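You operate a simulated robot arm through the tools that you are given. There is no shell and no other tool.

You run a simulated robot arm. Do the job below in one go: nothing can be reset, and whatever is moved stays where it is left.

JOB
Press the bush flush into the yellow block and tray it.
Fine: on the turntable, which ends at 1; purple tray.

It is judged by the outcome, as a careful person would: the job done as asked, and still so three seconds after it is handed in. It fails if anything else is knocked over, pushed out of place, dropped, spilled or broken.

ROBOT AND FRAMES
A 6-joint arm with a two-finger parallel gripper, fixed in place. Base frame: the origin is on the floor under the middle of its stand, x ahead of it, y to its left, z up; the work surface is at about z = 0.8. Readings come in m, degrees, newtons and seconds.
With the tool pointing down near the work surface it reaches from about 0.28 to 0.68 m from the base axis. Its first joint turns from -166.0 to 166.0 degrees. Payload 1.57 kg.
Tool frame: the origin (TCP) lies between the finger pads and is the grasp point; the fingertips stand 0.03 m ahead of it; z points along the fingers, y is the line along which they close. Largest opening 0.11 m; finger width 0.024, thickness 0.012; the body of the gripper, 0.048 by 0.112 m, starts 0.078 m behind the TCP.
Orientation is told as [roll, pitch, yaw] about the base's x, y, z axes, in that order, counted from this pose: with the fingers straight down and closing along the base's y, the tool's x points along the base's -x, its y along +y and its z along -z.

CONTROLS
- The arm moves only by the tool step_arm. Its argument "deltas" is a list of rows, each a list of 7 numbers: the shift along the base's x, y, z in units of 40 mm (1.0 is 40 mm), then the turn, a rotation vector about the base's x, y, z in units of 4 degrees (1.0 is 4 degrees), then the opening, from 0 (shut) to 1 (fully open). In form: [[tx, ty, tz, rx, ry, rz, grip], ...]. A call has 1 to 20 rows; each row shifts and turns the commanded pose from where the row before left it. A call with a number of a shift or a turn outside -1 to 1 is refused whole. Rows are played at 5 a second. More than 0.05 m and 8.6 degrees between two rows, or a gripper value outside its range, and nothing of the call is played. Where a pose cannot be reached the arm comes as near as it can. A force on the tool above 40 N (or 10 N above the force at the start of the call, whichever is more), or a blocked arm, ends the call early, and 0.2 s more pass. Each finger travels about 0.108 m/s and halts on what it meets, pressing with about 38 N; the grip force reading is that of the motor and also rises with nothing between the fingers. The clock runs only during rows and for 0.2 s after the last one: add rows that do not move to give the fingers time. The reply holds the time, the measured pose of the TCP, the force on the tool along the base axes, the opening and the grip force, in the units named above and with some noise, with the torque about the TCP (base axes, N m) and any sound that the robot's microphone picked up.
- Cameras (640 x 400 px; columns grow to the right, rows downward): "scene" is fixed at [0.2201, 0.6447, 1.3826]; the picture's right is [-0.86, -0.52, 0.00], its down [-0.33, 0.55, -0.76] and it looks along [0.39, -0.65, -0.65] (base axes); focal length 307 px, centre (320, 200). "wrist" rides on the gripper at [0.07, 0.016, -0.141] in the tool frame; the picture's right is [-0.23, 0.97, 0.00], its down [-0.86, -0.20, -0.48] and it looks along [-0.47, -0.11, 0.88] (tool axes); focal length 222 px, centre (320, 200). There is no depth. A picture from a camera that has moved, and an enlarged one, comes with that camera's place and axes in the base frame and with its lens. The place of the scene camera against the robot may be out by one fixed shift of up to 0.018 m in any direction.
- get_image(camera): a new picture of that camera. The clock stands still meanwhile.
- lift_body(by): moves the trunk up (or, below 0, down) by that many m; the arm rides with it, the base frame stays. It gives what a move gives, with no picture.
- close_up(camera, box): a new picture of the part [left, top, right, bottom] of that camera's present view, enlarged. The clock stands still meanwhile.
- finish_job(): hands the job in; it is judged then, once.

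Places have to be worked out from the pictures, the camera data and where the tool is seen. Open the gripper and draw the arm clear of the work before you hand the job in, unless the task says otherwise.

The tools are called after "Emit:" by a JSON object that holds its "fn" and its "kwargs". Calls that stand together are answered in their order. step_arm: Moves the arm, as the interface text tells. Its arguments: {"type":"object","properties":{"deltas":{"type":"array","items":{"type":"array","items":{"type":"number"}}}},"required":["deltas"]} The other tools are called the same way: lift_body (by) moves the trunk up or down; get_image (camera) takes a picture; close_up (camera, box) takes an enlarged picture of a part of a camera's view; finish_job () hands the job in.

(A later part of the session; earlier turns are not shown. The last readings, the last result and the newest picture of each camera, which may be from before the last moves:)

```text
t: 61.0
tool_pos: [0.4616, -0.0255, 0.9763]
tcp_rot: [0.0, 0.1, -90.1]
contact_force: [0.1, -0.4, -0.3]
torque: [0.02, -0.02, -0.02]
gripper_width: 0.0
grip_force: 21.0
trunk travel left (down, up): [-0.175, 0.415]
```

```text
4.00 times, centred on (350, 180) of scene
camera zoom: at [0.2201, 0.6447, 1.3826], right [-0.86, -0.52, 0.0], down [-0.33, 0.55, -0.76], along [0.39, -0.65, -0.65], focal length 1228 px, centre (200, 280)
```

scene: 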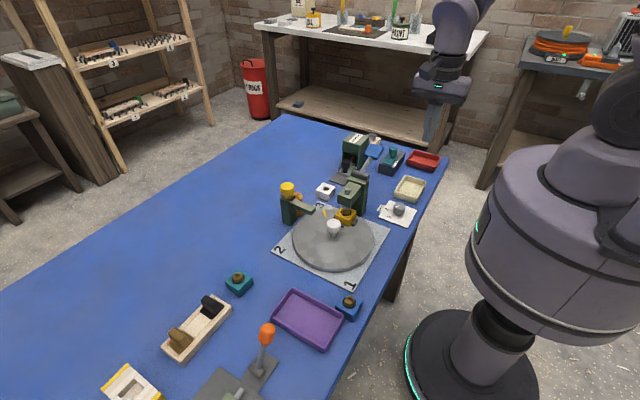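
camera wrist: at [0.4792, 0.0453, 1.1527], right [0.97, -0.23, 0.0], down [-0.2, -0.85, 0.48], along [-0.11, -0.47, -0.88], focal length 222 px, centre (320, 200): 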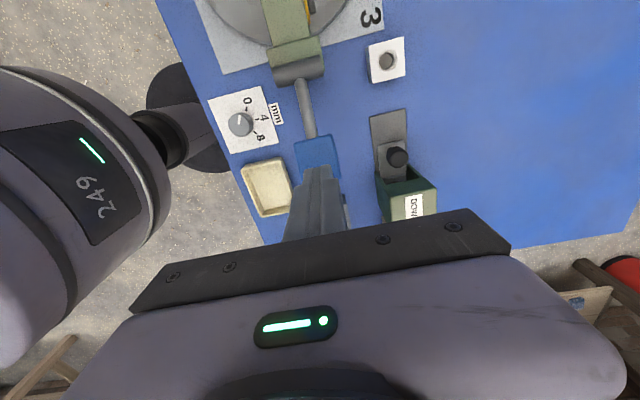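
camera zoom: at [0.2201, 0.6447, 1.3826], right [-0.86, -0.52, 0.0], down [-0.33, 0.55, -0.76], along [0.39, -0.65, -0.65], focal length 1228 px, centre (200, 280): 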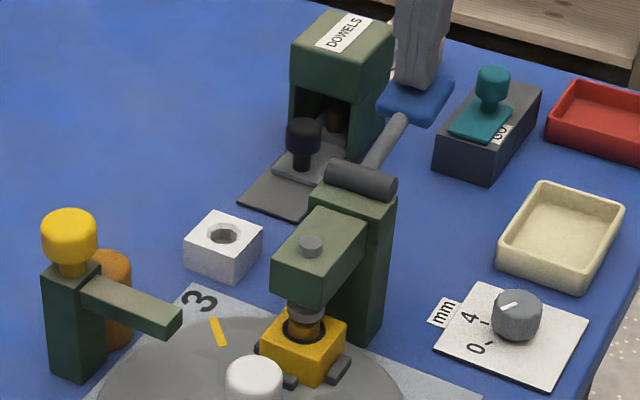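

The tip is nearly on the paddle. I continue lowering.

Emit:
{"fn": "step_arm", "kwargs": {"deltas": [[0, 0, -0.1, 0, 0, 0, 0], [0, 0, -0.1, 0, 0, 0, 0], [0, 0, 0, 0, 0, 0, 0]]}}

Emit:
{"fn": "step_arm", "kwargs": {"deltas": [[0, 0, -0.1, 0, 0, 0, 0], [0, 0, -0.1, 0, 0, 0, 0], [0, 0, 0, 0, 0, 0, 0]]}}

Emit:
{"fn": "close_up", "kwargs": {"camera": "scene", "box": [310, 130, 390, 230]}}

```text
t: 61.8
tool_pos: [0.462, -0.026, 0.9675]
tcp_rot: [0.1, 0.2, -90.0]
contact_force: [-0.8, 0.5, 1.0]
torque: [0.0, 0.01, 0.0]
gripper_width: 0.0
grip_force: 21.8
trunk travel left (down, up): [-0.175, 0.415]
```

```text
t: 62.6
tool_pos: [0.4619, -0.0256, 0.9601]
tcp_rot: [0.1, 0.0, -90.0]
contact_force: [0.5, -1.2, 1.5]
torque: [-0.03, 0.02, -0.01]
gripper_width: 0.0
grip_force: 21.1
trunk travel left (down, up): [-0.175, 0.415]
```

```text
4.00 times, centred on (350, 180) of scene
camera zoom: at [0.2201, 0.6447, 1.3826], right [-0.86, -0.52, 0.0], down [-0.33, 0.55, -0.76], along [0.39, -0.65, -0.65], focal length 1228 px, centre (200, 280)
```

zoom: 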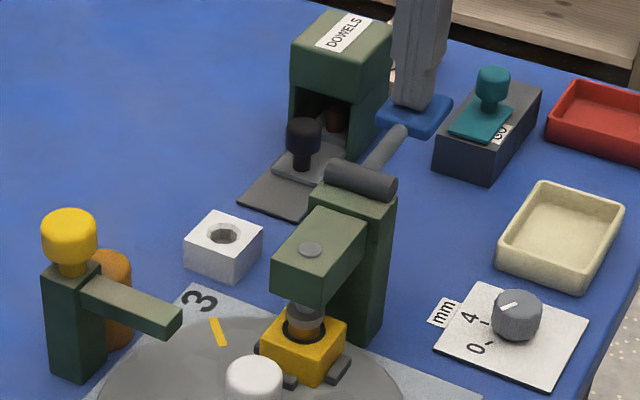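

The lever works: as the paddle goes down, the ram descends. I keep pressing in small steps, following the paddle's arc slightly toward +y.

Emit:
{"fn": "step_arm", "kwargs": {"deltas": [[0, 0.02, -0.1, 0, 0, 0, 0], [0, 0.02, -0.1, 0, 0, 0, 0], [0, 0, 0, 0, 0, 0, 0]]}}

Emit:
{"fn": "step_arm", "kwargs": {"deltas": [[0, 0.03, -0.1, 0, 0, 0, 0], [0, 0, 0, 0, 0, 0, 0]]}}

Emit:
{"fn": "close_up", "kwargs": {"camera": "scene", "box": [310, 130, 390, 230]}}

```text
t: 63.4
tool_pos: [0.4615, -0.0237, 0.9535]
tcp_rot: [0.0, 0.0, -90.1]
contact_force: [0.9, -0.9, 2.4]
torque: [0.0, 0.01, -0.09]
gripper_width: 0.0
grip_force: 21.8
trunk travel left (down, up): [-0.175, 0.415]
```

```text
t: 64.0
tool_pos: [0.4623, -0.0236, 0.9484]
tcp_rot: [0.0, 0.1, -90.0]
contact_force: [0.6, -2.1, 2.6]
torque: [0.0, -0.01, 0.02]
gripper_width: 0.0
grip_force: 21.6
trunk travel left (down, up): [-0.175, 0.415]
```

```text
4.00 times, centred on (350, 180) of scene
camera zoom: at [0.2201, 0.6447, 1.3826], right [-0.86, -0.52, 0.0], down [-0.33, 0.55, -0.76], along [0.39, -0.65, -0.65], focal length 1228 px, centre (200, 280)
```

zoom: 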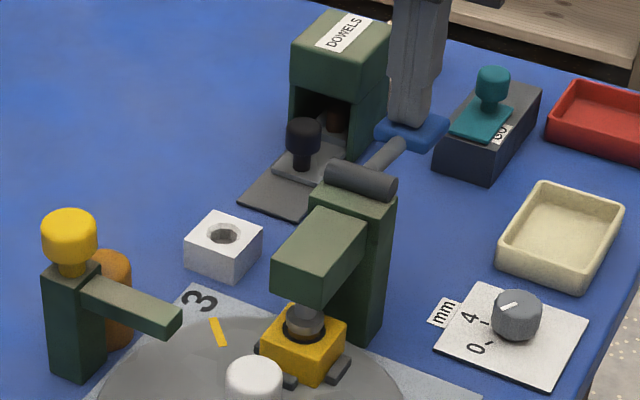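

Emit:
{"fn": "close_up", "kwargs": {"camera": "scene", "box": [328, 195, 368, 230]}}

Emit:
{"fn": "step_arm", "kwargs": {"deltas": [[0, 0.03, -0.1, 0, 0, 0, 0], [0, 0, 0, 0, 0, 0, 0]]}}

Emit:
{"fn": "close_up", "kwargs": {"camera": "scene", "box": [328, 195, 368, 230]}}

```text
11.43 times, centred on (348, 212) of scene
camera zoom: at [0.2201, 0.6447, 1.3826], right [-0.86, -0.52, 0.0], down [-0.33, 0.55, -0.76], along [0.39, -0.65, -0.65], focal length 3508 px, centre (0, 57)
```

zoom: 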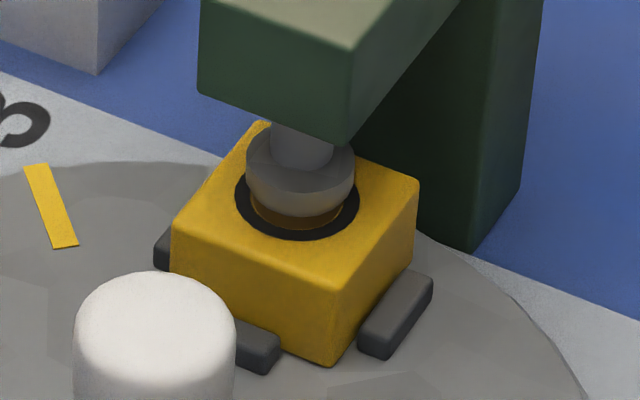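

```text
t: 64.6
tool_pos: [0.4627, -0.022, 0.9448]
tcp_rot: [0.0, -0.1, -89.9]
contact_force: [0.1, -1.8, 1.9]
torque: [-0.01, -0.03, 0.0]
gripper_width: 0.0
grip_force: 20.8
trunk travel left (down, up): [-0.175, 0.415]
```

```text
11.43 times, centred on (348, 212) of scene
camera zoom: at [0.2201, 0.6447, 1.3826], right [-0.86, -0.52, 0.0], down [-0.33, 0.55, -0.76], along [0.39, -0.65, -0.65], focal length 3508 px, centre (0, 57)
```

zoom: 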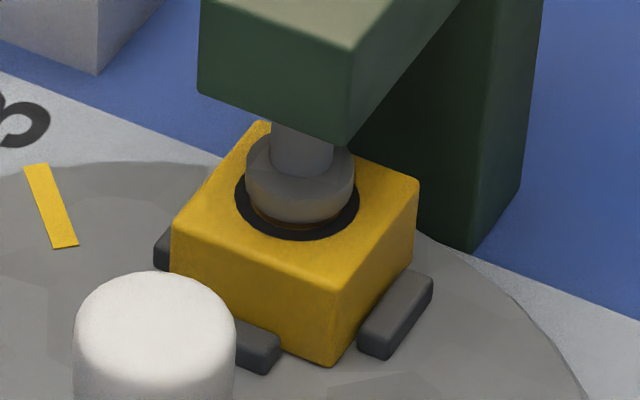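

The foot is pushing the bush in; it is nearly flush. I continue until the force rises at the stop.

Emit:
{"fn": "step_arm", "kwargs": {"deltas": [[0, 0.02, -0.06, 0, 0, 0, 0], [0, 0, 0, 0, 0, 0, 0]]}}

Emit:
{"fn": "step_arm", "kwargs": {"deltas": [[0, 0.02, -0.06, 0, 0, 0, 0], [0, 0, 0, 0, 0, 0, 0]]}}

Emit:
{"fn": "close_up", "kwargs": {"camera": "scene", "box": [328, 195, 368, 230]}}

```text
t: 65.2
tool_pos: [0.4606, -0.0204, 0.9432]
tcp_rot: [0.0, -0.1, -90.0]
contact_force: [0.9, -2.5, 2.3]
torque: [-0.01, 0.0, 0.03]
gripper_width: 0.0
grip_force: 21.4
trunk travel left (down, up): [-0.175, 0.415]
```

```text
t: 65.8
tool_pos: [0.4609, -0.02, 0.9386]
tcp_rot: [0.0, 0.0, -90.0]
contact_force: [0.7, -5.1, 7.0]
torque: [-0.07, 0.02, 0.04]
gripper_width: 0.0001
grip_force: 21.1
trunk travel left (down, up): [-0.175, 0.415]
```

```text
11.43 times, centred on (348, 212) of scene
camera zoom: at [0.2201, 0.6447, 1.3826], right [-0.86, -0.52, 0.0], down [-0.33, 0.55, -0.76], along [0.39, -0.65, -0.65], focal length 3508 px, centre (0, 57)
```

zoom: 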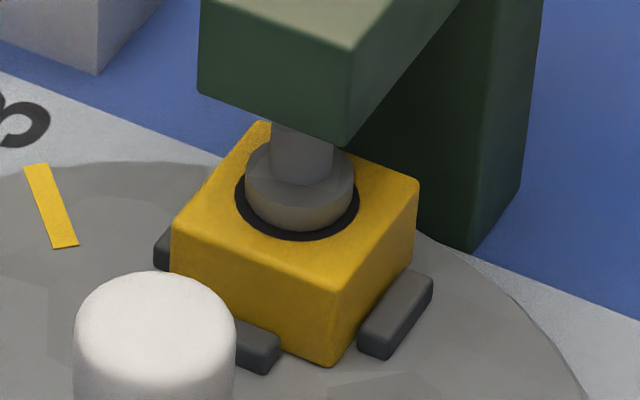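

Force is starting to rise (7 N). I press slightly further to confirm a firm stop.

Emit:
{"fn": "step_arm", "kwargs": {"deltas": [[0, 0.01, -0.04, 0, 0, 0, 0], [0, 0, 0, 0, 0, 0, 0]]}}

Emit:
{"fn": "step_arm", "kwargs": {"deltas": [[0, 0.01, -0.04, 0, 0, 0, 0], [0, 0, 0, 0, 0, 0, 0]]}}

Emit:
{"fn": "close_up", "kwargs": {"camera": "scene", "box": [328, 195, 368, 230]}}

```text
t: 66.4
tool_pos: [0.4619, -0.0209, 0.9385]
tcp_rot: [0.2, 0.1, -90.0]
contact_force: [1.5, -6.7, 17.1]
torque: [0.01, 0.02, -0.25]
gripper_width: 0.0002
grip_force: 21.2
trunk travel left (down, up): [-0.175, 0.415]
```

```text
t: 67.0
tool_pos: [0.4629, -0.0195, 0.9374]
tcp_rot: [0.1, 0.0, -90.0]
contact_force: [4.1, -9.7, 35.4]
torque: [0.14, -0.02, -0.44]
gripper_width: 0.0
grip_force: 20.8
trunk travel left (down, up): [-0.175, 0.415]
```

```text
11.43 times, centred on (348, 212) of scene
camera zoom: at [0.2201, 0.6447, 1.3826], right [-0.86, -0.52, 0.0], down [-0.33, 0.55, -0.76], along [0.39, -0.65, -0.65], focal length 3508 px, centre (0, 57)
```

zoom: 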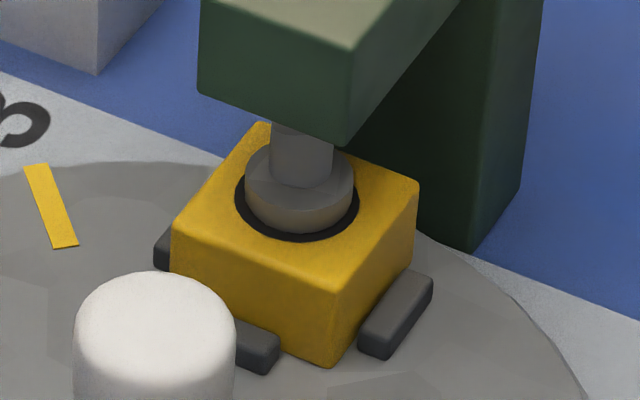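

Firm stop at 35 N — the ram is down on the block face. I hold briefly, then lift off slowly and see whether the ram returns by itself.

Emit:
{"fn": "step_arm", "kwargs": {"deltas": [[0, 0, 0, 0, 0, 0, 0], [0, -0.01, 0.1, 0, 0, 0, 0], [0, -0.03, 0.2, 0, 0, 0, 0], [0, -0.03, 0.3, 0, 0, 0, 0], [0, -0.02, 0.4, 0, 0, 0, 0], [0, 0, 0.5, 0, 0, 0, 0], [0, 0, 0.5, 0, 0, 0, 0], [0, 0, 0.5, 0, 0, 0, 0], [0, 0, 0, 0, 0, 0, 0]]}}

Emit:
{"fn": "close_up", "kwargs": {"camera": "scene", "box": [310, 130, 390, 230]}}

Emit:
{"fn": "close_up", "kwargs": {"camera": "scene", "box": [328, 195, 368, 230]}}

```text
t: 69.0
tool_pos: [0.4611, -0.0221, 1.0366]
tcp_rot: [0.1, 0.0, -89.9]
contact_force: [0.1, 0.7, -0.7]
torque: [-0.01, -0.02, 0.02]
gripper_width: 0.0003
grip_force: 20.8
trunk travel left (down, up): [-0.175, 0.415]
```

```text
4.00 times, centred on (350, 180) of scene
camera zoom: at [0.2201, 0.6447, 1.3826], right [-0.86, -0.52, 0.0], down [-0.33, 0.55, -0.76], along [0.39, -0.65, -0.65], focal length 1228 px, centre (200, 280)
```

zoom: 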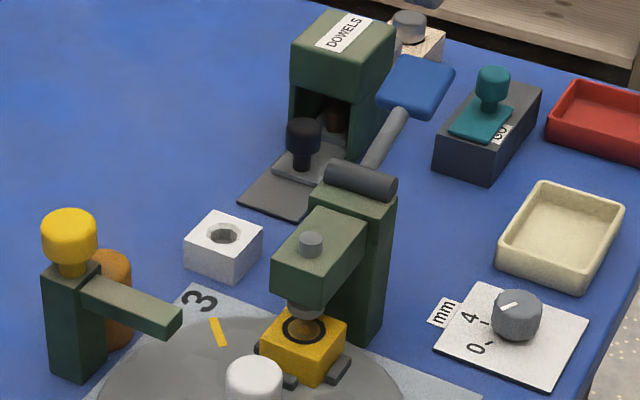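

```text
11.43 times, centred on (348, 212) of scene
camera zoom: at [0.2201, 0.6447, 1.3826], right [-0.86, -0.52, 0.0], down [-0.33, 0.55, -0.76], along [0.39, -0.65, -0.65], focal length 3508 px, centre (0, 57)
```

zoom: 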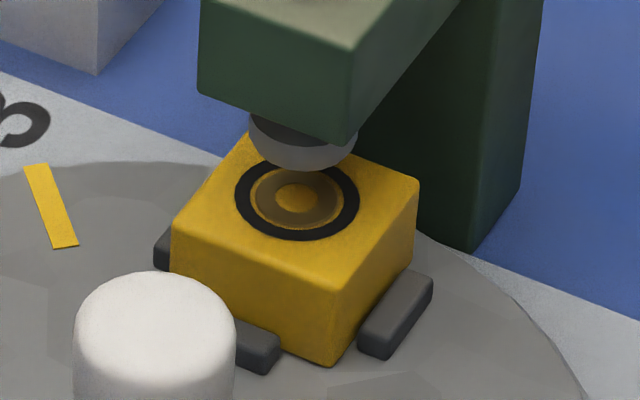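

The bush is flush and the ram sprang back up; the block is still in the nest. Now I go back over the press to the centre knob to turn the table back to 1.

Emit:
{"fn": "step_arm", "kwargs": {"deltas": [[0, 0, 0.2, 0, 0, -1, 0.2], [0, 0.9, 0, 0, 0, -1, 0.5], [0, 1, 0, 0, 0, -1, 0.5], [0, 1, 0, 0, 0, 0, 0.5], [0, 1, 0, 0, 0, 0, 0.5], [0, 1, 0, 0, 0, 0, 0.5], [0, 0.4, 0, 0, 0, 0, 0.5], [0, 0, -0.8, 0, 0, 0, 0.5], [0, 0, -0.8, 0, 0, 0, 0.5], [0, 0, -0.8, 0, 0, 0, 0.5], [0, 0, 0, 0, 0, 0, 0.5], [0, 0, 0, 0, 0, 0, 0.5]]}}

Emit:
{"fn": "get_image", "kwargs": {"camera": "wrist"}}

Emit:
{"fn": "close_up", "kwargs": {"camera": "scene", "box": [270, 160, 390, 280]}}

```text
t: 71.6
tool_pos: [0.4619, 0.1898, 0.9486]
tcp_rot: [0.0, 0.0, -102.0]
contact_force: [-0.1, 0.1, -0.3]
torque: [-0.03, -0.02, 0.02]
gripper_width: 0.0551
grip_force: 0.0
trunk travel left (down, up): [-0.175, 0.415]
```

```text
taken
camera wrist: at [0.4939, 0.255, 1.0903], right [0.91, -0.43, 0.0], down [-0.37, -0.79, 0.48], along [-0.2, -0.43, -0.88], focal length 222 px, centre (320, 200)
```

wrist: 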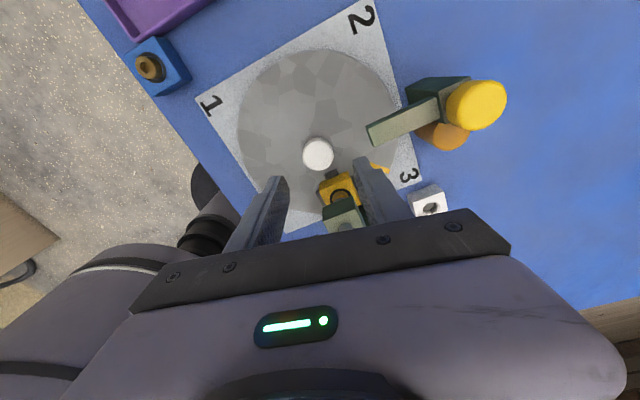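

```text
3.33 times, centred on (330, 220) of scene
camera zoom: at [0.2201, 0.6447, 1.3826], right [-0.86, -0.52, 0.0], down [-0.33, 0.55, -0.76], along [0.39, -0.65, -0.65], focal length 1023 px, centre (287, 133)
```

zoom: 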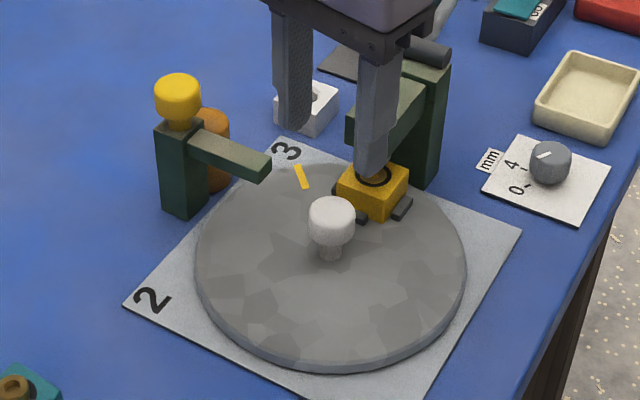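

Position is good over the knob. I descend, grip, and begin turning counter-clockwise toward 1.

Emit:
{"fn": "step_arm", "kwargs": {"deltas": [[-0.01, 0, -0.7, 0, 0, 0, 0.5], [0, 0, -0.7, 0, 0, 0, 0.5], [0, 0, -0.45, 0, 0, 0, 0.5], [0, 0, -0.17, 0, 0, 0, 0.5], [0, 0, 0, 0, 0, 0, 0.35], [0, 0, 0, 0, 0, 0, 0.15], [0, 0, 0, 0, 0, 0, 0.15], [0, 0, 0, 0, 0, 0, 0.15]]}}

Emit:
{"fn": "step_arm", "kwargs": {"deltas": [[0, 0, 0, 0, 0, 1, 0.15], [0, 0, 0, 0, 0, 1, 0.15], [0, 0, 0, 0, 0, 1, 0.15], [0, 0, 0, 0, 0, 1, 0.15], [0, 0, 0, 0, 0, 1, 0.15], [0, 0, 0, 0, 0, 1, 0.15], [0, 0, 0, 0, 0, 1, 0.15], [0, 0, 0, 0, 0, 0, 0.15]]}}

Emit:
{"fn": "close_up", "kwargs": {"camera": "scene", "box": [270, 160, 390, 280]}}

```text
t: 73.4
tool_pos: [0.4595, 0.1897, 0.8666]
tcp_rot: [-0.1, -0.1, -102.1]
contact_force: [-22.9, 7.0, -10.4]
torque: [0.66, 0.36, -0.04]
gripper_width: 0.0336
grip_force: 41.4
trunk travel left (down, up): [-0.175, 0.415]
```

```text
t: 75.2
tool_pos: [0.4598, 0.1891, 0.8687]
tcp_rot: [-0.2, 0.0, -74.0]
contact_force: [-28.8, 6.1, -26.0]
torque: [0.01, 0.35, -0.02]
gripper_width: 0.0339
grip_force: 41.3
trunk travel left (down, up): [-0.175, 0.415]
```

```text
3.33 times, centred on (330, 220) of scene
camera zoom: at [0.2201, 0.6447, 1.3826], right [-0.86, -0.52, 0.0], down [-0.33, 0.55, -0.76], along [0.39, -0.65, -0.65], focal length 1023 px, centre (287, 133)
```

zoom: 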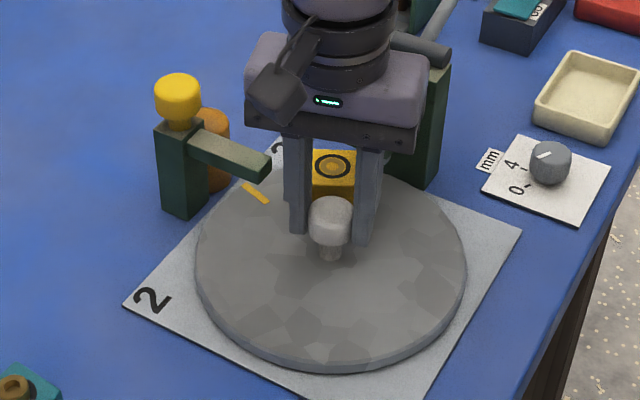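

The disc follows. Side/vertical loads (−29 x, −26 z) tell me to shift about 1 mm in −x and −z; I correct and keep turning.

Emit:
{"fn": "step_arm", "kwargs": {"deltas": [[-0.03, 0, -0.03, 0, 0, 0, 0.15], [0, 0, 0, 0, 0, 1, 0.15], [0, 0, 0, 0, 0, 1, 0.15], [0, 0, 0, 0, 0, 1, 0.15], [0, 0, 0, 0, 0, 1, 0.15], [0, 0, 0, 0, 0, 0, 0.15]]}}

Emit:
{"fn": "step_arm", "kwargs": {"deltas": [[0, 0, 0, 0, 0, 1, 0.15], [0, 0, 0, 0, 0, 1, 0.15], [0, 0, 0, 0, 0, 1, 0.15], [0, 0, 0, 0, 0, 1, 0.15], [0, 0, 0, 0, 0, 1, 0.15], [0, 0, 0, 0, 0, 0, 0.15]]}}

Emit:
{"fn": "close_up", "kwargs": {"camera": "scene", "box": [270, 160, 390, 280]}}

```text
t: 76.6
tool_pos: [0.4586, 0.1905, 0.8682]
tcp_rot: [0.2, -0.1, -58.0]
contact_force: [-15.8, 5.5, 4.9]
torque: [0.46, 0.89, 0.02]
gripper_width: 0.0337
grip_force: 41.1
trunk travel left (down, up): [-0.175, 0.415]
```

```text
t: 78.0
tool_pos: [0.4599, 0.191, 0.8671]
tcp_rot: [0.2, -0.1, -38.1]
contact_force: [-8.2, 8.1, 17.4]
torque: [0.13, 0.39, 0.02]
gripper_width: 0.0335
grip_force: 41.9
trunk travel left (down, up): [-0.175, 0.415]
```

```text
3.33 times, centred on (330, 220) of scene
camera zoom: at [0.2201, 0.6447, 1.3826], right [-0.86, -0.52, 0.0], down [-0.33, 0.55, -0.76], along [0.39, -0.65, -0.65], focal length 1023 px, centre (287, 133)
```

zoom: 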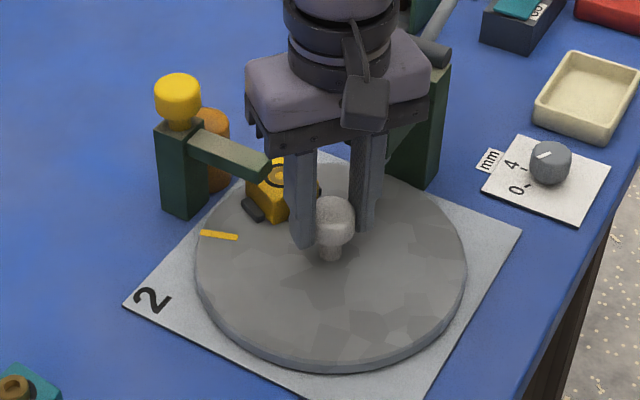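

Going well. I continue counter-clockwise in moderate bites.

Emit:
{"fn": "step_arm", "kwargs": {"deltas": [[-0.01, 0.01, 0.015, 0, 0, 0, 0.15], [0, 0, 0, 0, 0, 1, 0.15], [0, 0, 0, 0, 0, 1, 0.15], [0, 0, 0, 0, 0, 1, 0.15], [0, 0, 0, 0, 0, 1, 0.15], [0, 0, 0, 0, 0, 1, 0.15], [0, 0, 0, 0, 0, 1, 0.15], [0, 0, 0, 0, 0, 0, 0.15]]}}

Emit:
{"fn": "step_arm", "kwargs": {"deltas": [[0, 0, 0, 0, 0, 1, 0.15], [0, 0, 0, 0, 0, 1, 0.15], [0, 0, 0, 0, 0, 1, 0.15], [0, 0, 0, 0, 0, 1, 0.15], [0, 0, 0, 0, 0, 1, 0.15], [0, 0, 0, 0, 0, 1, 0.15], [0, 0, 0, 0, 0, 0, 0.15]]}}

Emit:
{"fn": "close_up", "kwargs": {"camera": "scene", "box": [270, 160, 390, 280]}}

```text
t: 79.8
tool_pos: [0.4602, 0.1901, 0.8676]
tcp_rot: [0.2, -0.2, -14.0]
contact_force: [2.3, 1.8, 18.8]
torque: [-0.08, -0.42, 0.07]
gripper_width: 0.0334
grip_force: 42.0
trunk travel left (down, up): [-0.175, 0.415]
```

```text
t: 81.4
tool_pos: [0.4603, 0.1904, 0.8679]
tcp_rot: [0.0, -0.1, 10.0]
contact_force: [4.0, 0.1, 16.9]
torque: [0.0, -0.09, -0.02]
gripper_width: 0.0335
grip_force: 41.8
trunk travel left (down, up): [-0.175, 0.415]
```

```text
3.33 times, centred on (330, 220) of scene
camera zoom: at [0.2201, 0.6447, 1.3826], right [-0.86, -0.52, 0.0], down [-0.33, 0.55, -0.76], along [0.39, -0.65, -0.65], focal length 1023 px, centre (287, 133)
```

zoom: 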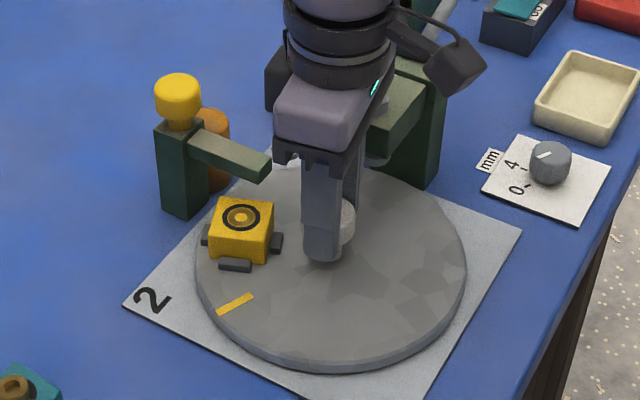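

Mark is about 67° now; 68° remain. I continue, with the camera clearing the press by a couple of centimetres.

Emit:
{"fn": "step_arm", "kwargs": {"deltas": [[0, 0, 0.015, 0, 0, 1, 0.15], [0, 0, 0, 0, 0, 1, 0.15], [0, 0, 0, 0, 0, 1, 0.15], [0, 0, 0, 0, 0, 1, 0.15], [0, 0, 0, 0, 0, 1, 0.15], [0, 0, 0, 0, 0, 1, 0.15], [0, 0, 0, 0, 0, 0, 0.15]]}}

Emit:
{"fn": "step_arm", "kwargs": {"deltas": [[0, 0, 0, 0, 0, 1, 0.15], [0, 0, 0, 0, 0, 1, 0.15], [0, 0, 0, 0, 0, 1, 0.15], [0, 0, 0, 0, 0, 1, 0.15], [0, 0, 0, 0, 0, 1, 0.15], [0, 0, 0, 0, 0, 1, 0.15], [0, 0, 0, 0, 0, 0, 0.15]]}}

Emit:
{"fn": "close_up", "kwargs": {"camera": "scene", "box": [270, 160, 390, 280]}}

```text
t: 83.0
tool_pos: [0.4602, 0.1904, 0.8678]
tcp_rot: [0.0, 0.0, 34.1]
contact_force: [3.2, 0.4, 8.2]
torque: [-0.32, 0.43, -0.01]
gripper_width: 0.0336
grip_force: 41.4
trunk travel left (down, up): [-0.175, 0.415]
```

```text
t: 84.6
tool_pos: [0.461, 0.1888, 0.8682]
tcp_rot: [0.0, 0.0, 57.9]
contact_force: [3.6, -3.0, 3.6]
torque: [-0.2, -0.08, 0.03]
gripper_width: 0.0334
grip_force: 41.5
trunk travel left (down, up): [-0.175, 0.415]
```

```text
3.33 times, centred on (330, 220) of scene
camera zoom: at [0.2201, 0.6447, 1.3826], right [-0.86, -0.52, 0.0], down [-0.33, 0.55, -0.76], along [0.39, -0.65, -0.65], focal length 1023 px, centre (287, 133)
```

zoom: 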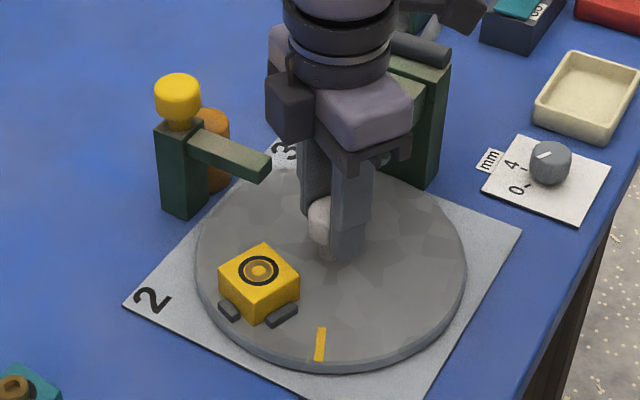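

About 20° left to 1. I finish with small steps, watching for the end-stop torque.

Emit:
{"fn": "step_arm", "kwargs": {"deltas": [[0, 0, 0, 0, 0, 1, 0.15], [0, 0, 0, 0, 0, 1, 0.15], [0, 0, 0, 0, 0, 1, 0.15], [0, 0, 0, 0, 0, 1, 0.15], [0, 0, 0, 0, 0, 0, 0.15]]}}

Emit:
{"fn": "step_arm", "kwargs": {"deltas": [[0, 0, 0, 0, 0, 0.6, 0.15], [0, 0, 0, 0, 0, 0.5, 0.15], [0, 0, 0, 0, 0, 0, 0.15]]}}

Emit:
{"fn": "close_up", "kwargs": {"camera": "scene", "box": [270, 160, 390, 280]}}

```text
t: 85.8
tool_pos: [0.4597, 0.1912, 0.8686]
tcp_rot: [0.0, -0.1, 74.0]
contact_force: [2.0, -4.0, 3.3]
torque: [-0.13, -0.07, 0.08]
gripper_width: 0.0333
grip_force: 41.4
trunk travel left (down, up): [-0.175, 0.415]
```

```text
t: 86.6
tool_pos: [0.4598, 0.1892, 0.8674]
tcp_rot: [0.1, 0.0, 78.4]
contact_force: [0.9, -4.6, -1.3]
torque: [0.45, -0.24, 0.04]
gripper_width: 0.0333
grip_force: 42.1
trunk travel left (down, up): [-0.175, 0.415]
```

```text
3.33 times, centred on (330, 220) of scene
camera zoom: at [0.2201, 0.6447, 1.3826], right [-0.86, -0.52, 0.0], down [-0.33, 0.55, -0.76], along [0.39, -0.65, -0.65], focal length 1023 px, centre (287, 133)
```

zoom: 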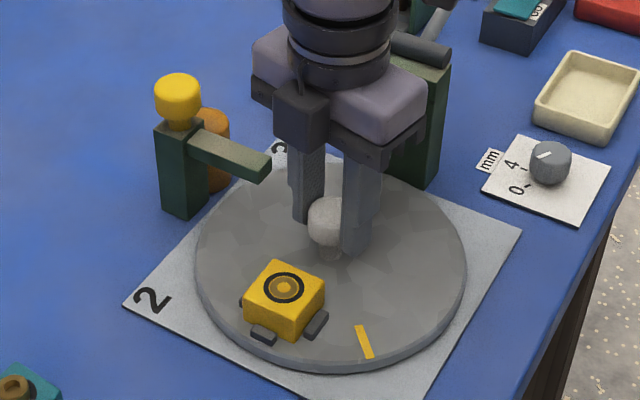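

The mark matches its original place at 1. I add 2° to confirm it's against the stop.

Emit:
{"fn": "step_arm", "kwargs": {"deltas": [[0, 0, 0, 0, 0, 0.4, 0.15], [0, 0, 0, 0, 0, 0, 0.15]]}}

Emit:
{"fn": "step_arm", "kwargs": {"deltas": [[0, 0, 0, 0, 0, 0.3, 0.15], [0, 0, 0, 0, 0, 0, 0.15]]}}

Emit:
{"fn": "close_up", "kwargs": {"camera": "scene", "box": [280, 200, 400, 280]}}

```text
t: 87.2
tool_pos: [0.4588, 0.1898, 0.8682]
tcp_rot: [0.0, 0.0, 79.9]
contact_force: [0.9, -1.2, 0.8]
torque: [0.17, 0.06, -0.28]
gripper_width: 0.0332
grip_force: 41.0
trunk travel left (down, up): [-0.175, 0.415]
```

```text
t: 87.8
tool_pos: [0.4605, 0.1896, 0.8671]
tcp_rot: [0.0, 0.0, 81.2]
contact_force: [-1.0, 0.8, 1.5]
torque: [0.41, 0.09, -0.17]
gripper_width: 0.0334
grip_force: 40.7
trunk travel left (down, up): [-0.175, 0.415]
```

```text
5.00 times, centred on (340, 240) of scene
camera zoom: at [0.2201, 0.6447, 1.3826], right [-0.86, -0.52, 0.0], down [-0.33, 0.55, -0.76], along [0.39, -0.65, -0.65], focal length 1535 px, centre (220, 0)
```

zoom: 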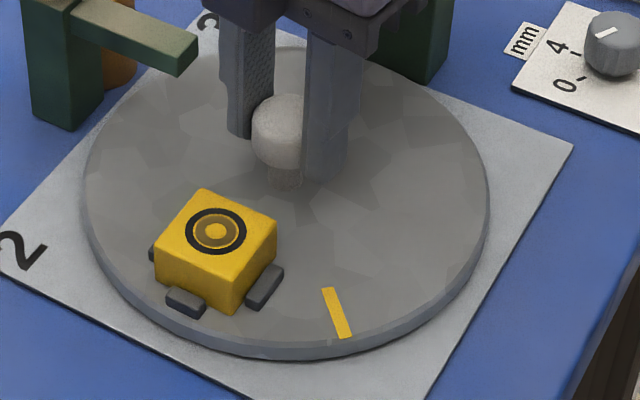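

Torque −0.28 N·m and the mark exactly where it began: the table is at 1 against its stop. I release, rise, square the gripper to yaw 90°, and move over the block.

Emit:
{"fn": "step_arm", "kwargs": {"deltas": [[0, 0, 0, 0, 0, 0, 0.35], [0, 0, 0, 0, 0, 0, 0.5], [0, 0, 0.4, 0, 0, 0, 0.5], [0, 0, 0.9, 0, 0, 0, 0.5], [0, 0, 0.9, 0, 0, 0, 0.5], [0, 0.5, 0, 0, 0, 1, 0.75], [0, 0.6, 0, 0, 0, 1, 0.75], [0, 0.53, 0, 0, 0, 0.2, 0.75], [0, 0, 0, 0, 0, 0, 0.75]]}}

Emit:
{"fn": "get_image", "kwargs": {"camera": "wrist"}}

Emit:
{"fn": "close_up", "kwargs": {"camera": "wrist", "box": [260, 80, 380, 200]}}

Emit:
{"fn": "close_up", "kwargs": {"camera": "scene", "box": [270, 160, 390, 280]}}

```text
t: 89.8
tool_pos: [0.4593, 0.2549, 0.9562]
tcp_rot: [0.1, 0.0, 90.0]
contact_force: [0.1, 0.1, -0.1]
torque: [0.01, -0.03, -0.02]
gripper_width: 0.0824
grip_force: 0.1
trunk travel left (down, up): [-0.175, 0.415]
```

```text
taken
camera wrist: at [0.4448, 0.1857, 1.0969], right [-0.97, 0.23, 0.0], down [0.2, 0.85, 0.48], along [0.11, 0.47, -0.88], focal length 222 px, centre (320, 200)
```

wrist: 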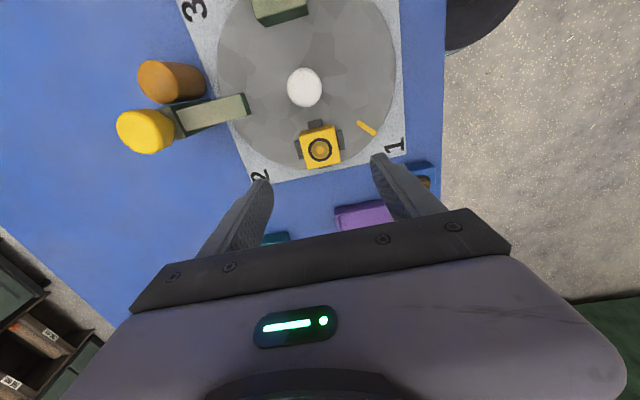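

```text
3.33 times, centred on (320, 140) of wrist
camera zoom: at [0.4448, 0.1857, 1.0969], right [-0.97, 0.23, 0.0], down [0.2, 0.85, 0.48], along [0.11, 0.47, -0.88], focal length 740 px, centre (320, 400)
```

zoom: 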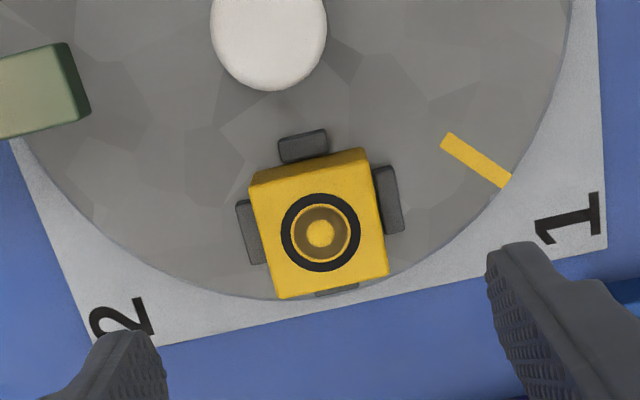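

```text
3.33 times, centred on (330, 220) of scene
camera zoom: at [0.2201, 0.6447, 1.3826], right [-0.86, -0.52, 0.0], down [-0.33, 0.55, -0.76], along [0.39, -0.65, -0.65], focal length 1023 px, centre (287, 133)
```

zoom: 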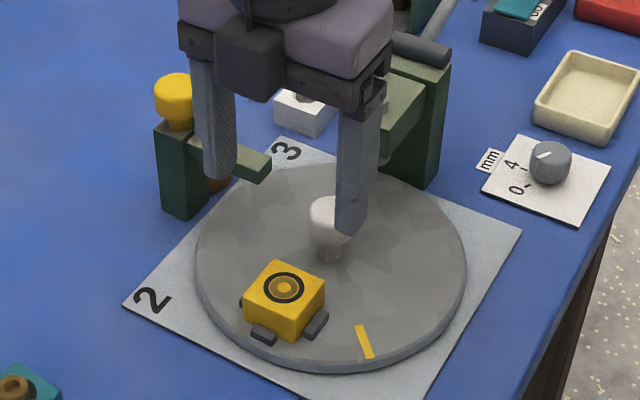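

The bush sits flush in the block, the block still nested, and the gripper is centred over it. I descend to TCP z ≈ 0.861 (fingertips above the lugs) and close.

Emit:
{"fn": "step_arm", "kwargs": {"deltas": [[0, 0.01, -0.8, 0, 0, 0, 0.7], [0, 0, -0.8, 0, 0, 0, 0.65], [0, 0, -0.5, 0, 0, 0, 0.6], [0, 0, -0.28, 0, 0, 0, 0.6], [0, 0, 0, 0, 0, 0, 0.6]]}}

Emit:
{"fn": "close_up", "kwargs": {"camera": "scene", "box": [280, 210, 350, 280]}}

Emit:
{"fn": "close_up", "kwargs": {"camera": "wrist", "box": [240, 80, 400, 220]}}

```text
t: 91.0
tool_pos: [0.4621, 0.2558, 0.8583]
tcp_rot: [0.0, 0.0, 90.0]
contact_force: [0.4, -0.2, 0.3]
torque: [0.0, -0.02, -0.01]
gripper_width: 0.0661
grip_force: 0.1
trunk travel left (down, up): [-0.175, 0.415]
```

```text
5.71 times, centred on (315, 245) of scene
camera zoom: at [0.2201, 0.6447, 1.3826], right [-0.86, -0.52, 0.0], down [-0.33, 0.55, -0.76], along [0.39, -0.65, -0.65], focal length 1754 px, centre (349, -57)
```

zoom: 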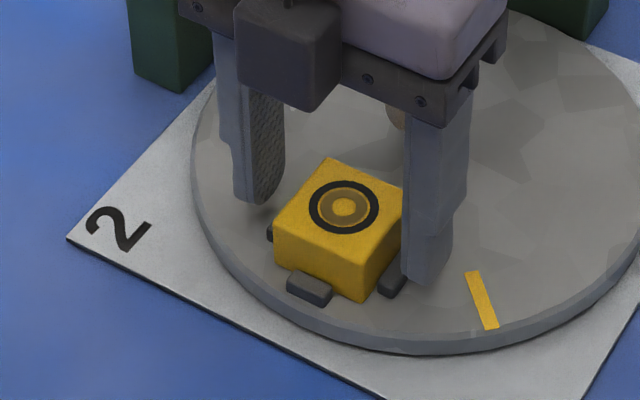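

```text
2.86 times, centred on (320, 150) of wrist
camera zoom: at [0.4458, 0.1861, 1.0004], right [-0.97, 0.23, 0.0], down [0.2, 0.85, 0.48], along [0.11, 0.47, -0.88], focal length 635 px, centre (320, 343)
```

zoom: 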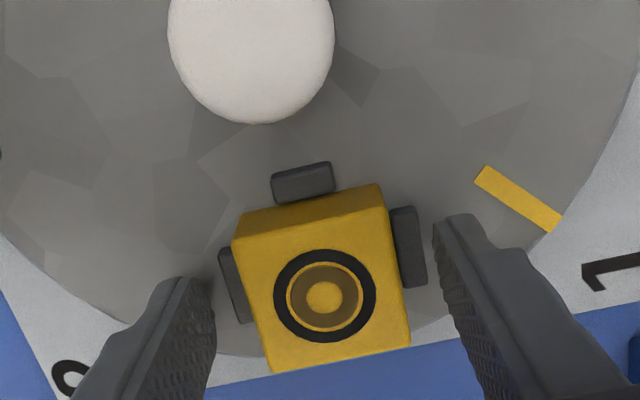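

Everything lines up; I raise 2 mm to keep the tips clear of the lugs and close on the block.

Emit:
{"fn": "step_arm", "kwargs": {"deltas": [[0, 0, 0.05, 0, 0, 0, 0.5], [0, 0, 0, 0, 0, 0, 0.4], [0, 0, 0, 0, 0, 0, 0.2], [0, 0, 0, 0, 0, 0, 0.2], [0, 0, 0, 0, 0, 0, 0.2]]}}

Emit:
{"fn": "close_up", "kwargs": {"camera": "scene", "box": [280, 210, 350, 280]}}

```text
t: 92.2
tool_pos: [0.4599, 0.2559, 0.8609]
tcp_rot: [-0.1, 0.0, 90.0]
contact_force: [-0.3, 0.1, -0.2]
torque: [0.0, 0.01, -0.03]
gripper_width: 0.0409
grip_force: 38.2
trunk travel left (down, up): [-0.175, 0.415]
```

```text
5.71 times, centred on (315, 245) of scene
camera zoom: at [0.2201, 0.6447, 1.3826], right [-0.86, -0.52, 0.0], down [-0.33, 0.55, -0.76], along [0.39, -0.65, -0.65], focal length 1754 px, centre (349, -57)
```

zoom: 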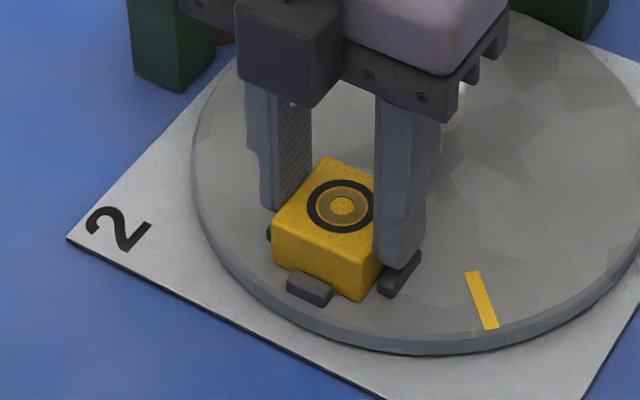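

Gripped (40.9 mm, 38 N). I lift straight out of the nest and carry it over the purple tray, centre ≈ (0.406, 0.400).

Emit:
{"fn": "step_arm", "kwargs": {"deltas": [[0, 0, 0.2, 0, 0, 0, 0.2], [0, 0, 0.4, 0, 0, 0, 0.2], [0, 0, 0.9, 0, 0, 0, 0.2], [0, 0, 0.9, 0, 0, 0, 0.2], [-0.2, 0.5, 0, 0, 0, 0, 0.2], [-0.3, 0.8, 0, 0, 0, 0, 0.2], [-0.3, 0.8, 0, 0, 0, 0, 0.2], [-0.3, 0.8, 0, 0, 0, 0, 0.2], [-0.25, 0.7, 0, 0, 0, 0, 0.2], [0, 0, 0, 0, 0, 0, 0.2]]}}

Emit:
{"fn": "get_image", "kwargs": {"camera": "wrist"}}

Emit:
{"fn": "get_image", "kwargs": {"camera": "scene"}}

Emit:
{"fn": "close_up", "kwargs": {"camera": "scene", "box": [250, 220, 390, 360]}}

```text
t: 94.4
tool_pos: [0.4053, 0.399, 0.9592]
tcp_rot: [0.0, 0.0, 89.9]
contact_force: [0.2, -0.5, -1.0]
torque: [0.03, 0.03, 0.01]
gripper_width: 0.0408
grip_force: 38.0
trunk travel left (down, up): [-0.175, 0.415]
```

```text
taken
camera wrist: at [0.39, 0.3298, 1.0994], right [-0.97, 0.23, 0.0], down [0.2, 0.85, 0.48], along [0.11, 0.47, -0.88], focal length 222 px, centre (320, 200)
```

wrist: 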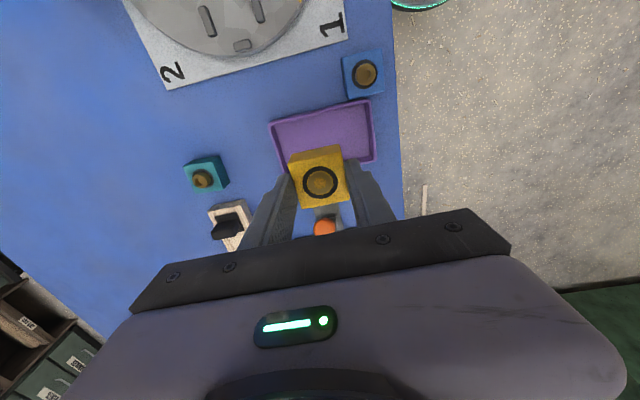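

```text
taken
```

scene: 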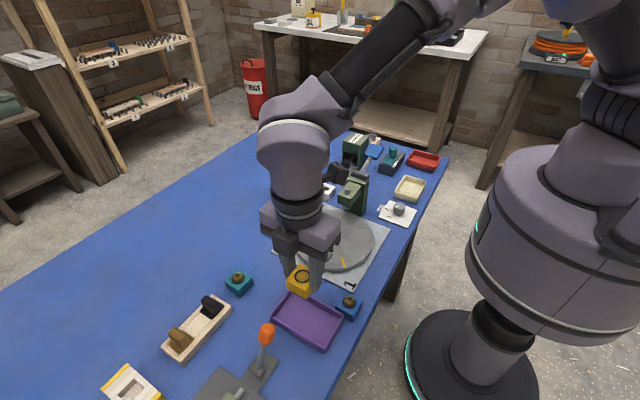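

```text
2.86 times, centred on (320, 290) of scene
camera zoom: at [0.2201, 0.6447, 1.3826], right [-0.86, -0.52, 0.0], down [-0.33, 0.55, -0.76], along [0.39, -0.65, -0.65], focal length 877 px, centre (320, -57)
```

zoom: 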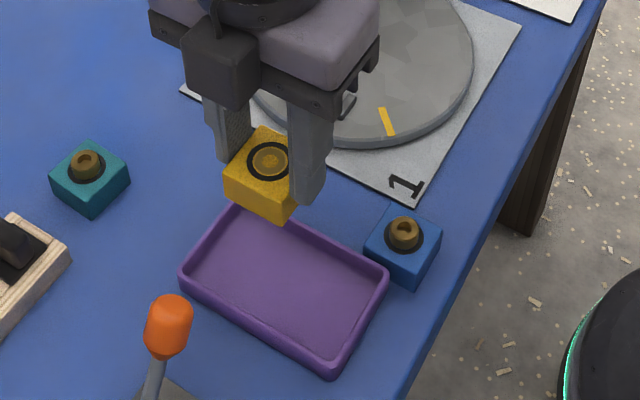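

Tray rim corners give its centre at about (0.403, 0.4005); the orange lever handle is ~9 cm away in +y, clear of the gripper. I centre and lower toward the tray floor.

Emit:
{"fn": "step_arm", "kwargs": {"deltas": [[-0.08, 0.03, 0, 0, 0, 0, 0.2], [0, 0, -0.8, 0, 0, 0, 0.2], [0, 0, -0.8, 0, 0, 0, 0.2], [0, 0, -0.5, 0, 0, 0, 0.2], [0, 0, -0.3, 0, 0, 0, 0.2], [0, 0, 0, 0, 0, 0, 0.2]]}}

Emit:
{"fn": "close_up", "kwargs": {"camera": "scene", "box": [260, 260, 360, 360]}}

Emit:
{"fn": "get_image", "kwargs": {"camera": "wrist"}}

```text
t: 95.8
tool_pos: [0.402, 0.4016, 0.8622]
tcp_rot: [-0.1, 0.0, 90.1]
contact_force: [-0.5, -0.2, -1.0]
torque: [-0.02, -0.01, 0.04]
gripper_width: 0.0408
grip_force: 38.2
trunk travel left (down, up): [-0.175, 0.415]
```

```text
4.00 times, centred on (310, 310) of scene
camera zoom: at [0.2201, 0.6447, 1.3826], right [-0.86, -0.52, 0.0], down [-0.33, 0.55, -0.76], along [0.39, -0.65, -0.65], focal length 1228 px, centre (360, -240)
```

zoom: 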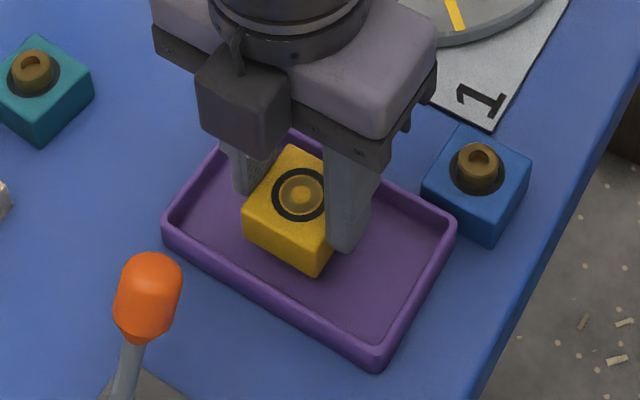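

```text
taken
camera wrist: at [0.3872, 0.3313, 1.0028], right [-0.97, 0.23, 0.0], down [0.2, 0.85, 0.48], along [0.11, 0.47, -0.88], focal length 222 px, centre (320, 200)
```

wrist: 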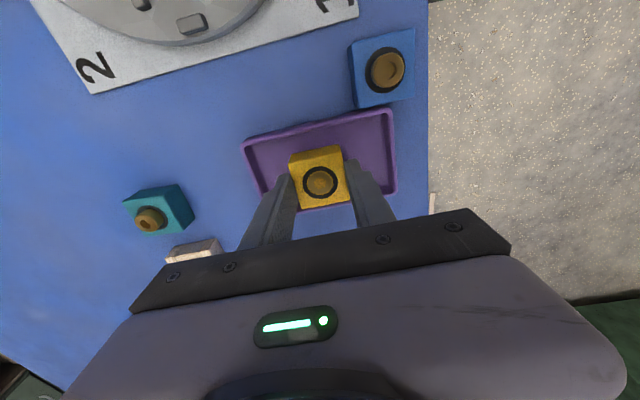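

The block is well inside the tray footprint. I lower in small steps until it touches the floor.

Emit:
{"fn": "step_arm", "kwargs": {"deltas": [[0, 0, -0.1, 0, 0, 0, 0.2], [0, 0, -0.1, 0, 0, 0, 0.2], [0, 0, 0, 0, 0, 0, 0.2]]}}

Emit:
{"fn": "step_arm", "kwargs": {"deltas": [[0, 0, -0.06, 0, 0, 0, 0.2], [0, 0, 0, 0, 0, 0, 0.2]]}}

Emit:
{"fn": "step_arm", "kwargs": {"deltas": [[0, 0, -0.05, 0, 0, 0, 0.2], [0, 0, 0, 0, 0, 0, 0.2]]}}

```text
t: 96.6
tool_pos: [0.4027, 0.4006, 0.8537]
tcp_rot: [0.1, 0.0, 89.9]
contact_force: [-0.3, -0.1, 0.3]
torque: [0.01, -0.01, -0.03]
gripper_width: 0.0407
grip_force: 37.7
trunk travel left (down, up): [-0.175, 0.415]
```

```text
t: 97.2
tool_pos: [0.402, 0.4012, 0.8517]
tcp_rot: [0.0, 0.0, 90.1]
contact_force: [0.0, -0.6, -1.7]
torque: [-0.02, 0.03, -0.01]
gripper_width: 0.0409
grip_force: 38.3
trunk travel left (down, up): [-0.175, 0.415]
```

```text
t: 97.8
tool_pos: [0.4033, 0.4006, 0.8498]
tcp_rot: [-0.1, 0.0, 89.8]
contact_force: [1.1, -0.5, -1.4]
torque: [0.01, 0.04, 0.05]
gripper_width: 0.0409
grip_force: 38.1
trunk travel left (down, up): [-0.175, 0.415]
```

No contact yet at TCP z ≈ 0.85; I continue down about 1.5 mm at a time.

Emit:
{"fn": "step_arm", "kwargs": {"deltas": [[0, 0, -0.04, 0, 0, 0, 0.2], [0, 0, 0, 0, 0, 0, 0.2]]}}

Emit:
{"fn": "step_arm", "kwargs": {"deltas": [[0, 0, -0.04, 0, 0, 0, 0.2], [0, 0, 0, 0, 0, 0, 0.2]]}}

Emit:
{"fn": "close_up", "kwargs": {"camera": "scene", "box": [270, 270, 350, 350]}}

```text
t: 98.4
tool_pos: [0.4034, 0.4004, 0.8492]
tcp_rot: [0.1, 0.0, 90.0]
contact_force: [0.1, -0.2, 4.2]
torque: [0.01, 0.05, 0.02]
gripper_width: 0.0408
grip_force: 37.9
trunk travel left (down, up): [-0.175, 0.415]
```

```text
t: 99.0
tool_pos: [0.4027, 0.4008, 0.8488]
tcp_rot: [-0.1, 0.0, 90.0]
contact_force: [1.3, 0.6, 19.0]
torque: [-0.09, -0.01, 0.0]
gripper_width: 0.0407
grip_force: 38.0
trunk travel left (down, up): [-0.175, 0.415]
```

```text
5.00 times, centred on (310, 310) of scene
camera zoom: at [0.2201, 0.6447, 1.3826], right [-0.86, -0.52, 0.0], down [-0.33, 0.55, -0.76], along [0.39, -0.65, -0.65], focal length 1535 px, centre (370, -350)
```

zoom: 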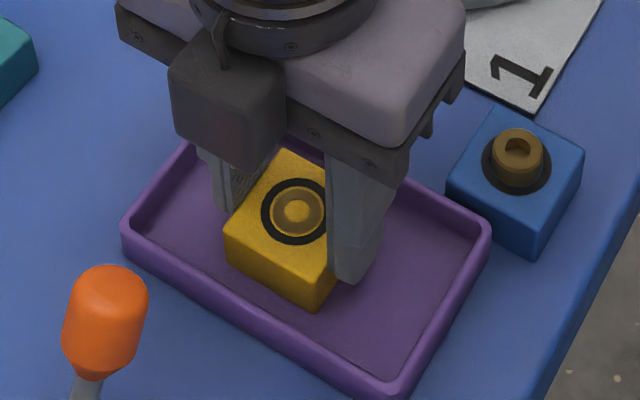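

The block is on the tray floor (19 N). I ease off slightly, open gently to 55 mm, and then rise straight up.

Emit:
{"fn": "step_arm", "kwargs": {"deltas": [[0, 0, 0.02, 0, 0, 0, 0.2], [0, 0, 0, 0, 0, 0, 0.39], [0, 0, 0, 0, 0, 0, 0.43], [0, 0, 0, 0, 0, 0, 0.5], [0, 0, 0, 0, 0, 0, 0.5], [0, 0, 0.3, 0, 0, 0, 0.5], [0, 0, 0.6, 0, 0, 0, 0.5], [0, 0, 0.9, 0, 0, 0, 0.5], [0, 0, 0.9, 0, 0, 0, 0.5], [0, 0, 0.9, 0, 0, 0, 0.5], [0, 0, 0, 0, 0, 0, 0.5]]}}

Emit:
{"fn": "get_image", "kwargs": {"camera": "scene"}}

Emit:
{"fn": "get_image", "kwargs": {"camera": "wrist"}}

```text
t: 101.4
tool_pos: [0.4033, 0.4011, 0.9909]
tcp_rot: [0.0, 0.1, 90.0]
contact_force: [-0.3, 0.3, 0.8]
torque: [-0.01, -0.04, 0.0]
gripper_width: 0.055
grip_force: 0.0
trunk travel left (down, up): [-0.175, 0.415]
```

```text
taken
```

scene: 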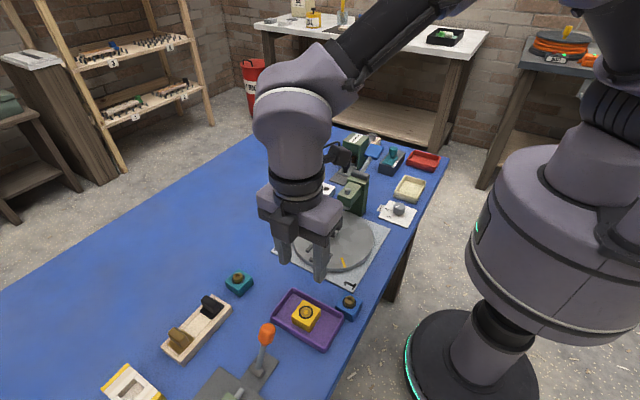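

```text
taken
camera wrist: at [0.3878, 0.3314, 1.1324], right [-0.97, 0.23, 0.0], down [0.2, 0.85, 0.48], along [0.11, 0.47, -0.88], focal length 222 px, centre (320, 200)
```

wrist: 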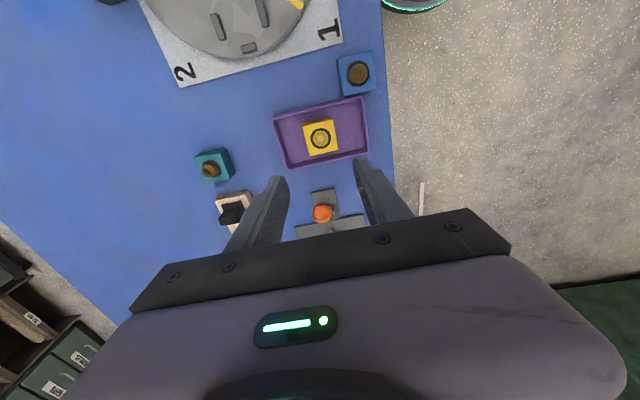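

The block sits in the purple tray. I raise the arm well clear with the gripper open, then inspect the turntable mark, the flushness, and the surrounding items.

Emit:
{"fn": "step_arm", "kwargs": {"deltas": [[0, 0, 0.9, 0, 0, 0, 0.7], [0, 0, 0.9, 0, 0, 0, 1], [0.3, -0.5, 0.7, 0, 0, 0, 1], [0.5, -0.8, 0.4, 0, 0, 0, 1], [0.5, -0.8, 0.3, 0, 0, 0, 1], [0.5, -0.8, 0, 0, 0, 0, 1], [0.5, -0.8, 0, 0, 0, 0, 1], [0.5, -0.8, 0, 0, 0, 0, 1], [0, 0, 0, 0, 0, 0, 1]]}}

Emit:
{"fn": "get_image", "kwargs": {"camera": "scene"}}

Emit:
{"fn": "close_up", "kwargs": {"camera": "scene", "box": [280, 200, 400, 280]}}

Emit:
{"fn": "close_up", "kwargs": {"camera": "scene", "box": [260, 270, 370, 360]}}

Emit:
{"fn": "close_up", "kwargs": {"camera": "scene", "box": [290, 300, 320, 330]}}

```text
t: 103.4
tool_pos: [0.5164, 0.2193, 1.1187]
tcp_rot: [0.0, 0.0, 90.0]
contact_force: [0.4, -0.8, -0.4]
torque: [-0.03, 0.0, 0.01]
gripper_width: 0.1101
grip_force: 0.1
trunk travel left (down, up): [-0.175, 0.415]
```

```text
taken
```

scene: 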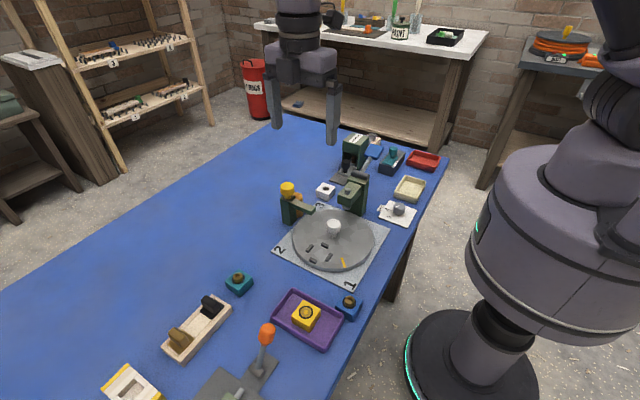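

```text
5.00 times, centred on (340, 240) of scene
camera zoom: at [0.2201, 0.6447, 1.3826], right [-0.86, -0.52, 0.0], down [-0.33, 0.55, -0.76], along [0.39, -0.65, -0.65], focal length 1535 px, centre (220, 0)
```

zoom: 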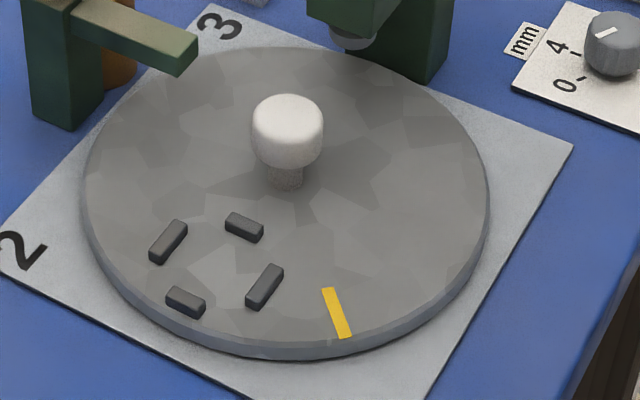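

```text
4.44 times, centred on (315, 315) of scene
camera zoom: at [0.2201, 0.6447, 1.3826], right [-0.86, -0.52, 0.0], down [-0.33, 0.55, -0.76], along [0.39, -0.65, -0.65], focal length 1364 px, centre (342, -311)
```

zoom: 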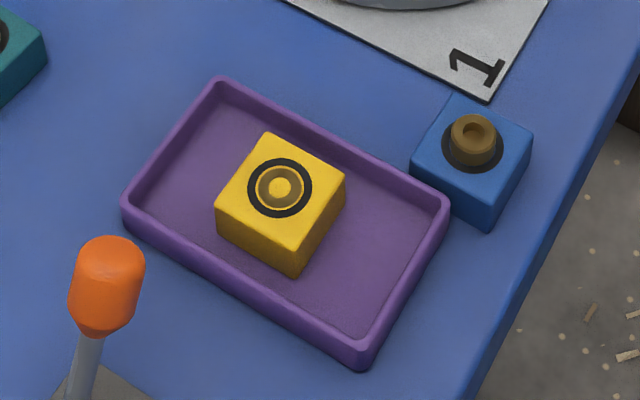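

```text
13.33 times, centred on (305, 315) of scene
camera zoom: at [0.2201, 0.6447, 1.3826], right [-0.86, -0.52, 0.0], down [-0.33, 0.55, -0.76], along [0.39, -0.65, -0.65], focal length 4093 px, centre (520, -1333)
```

zoom: 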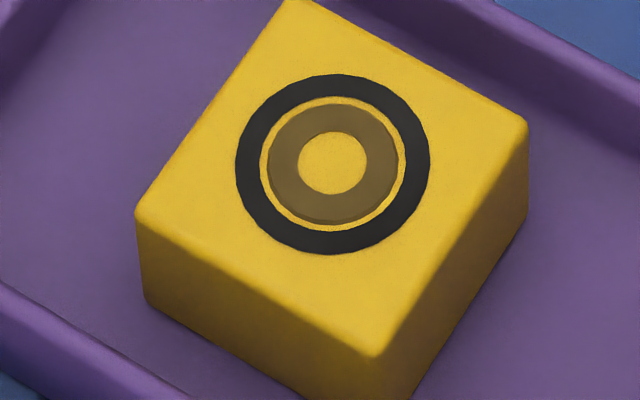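

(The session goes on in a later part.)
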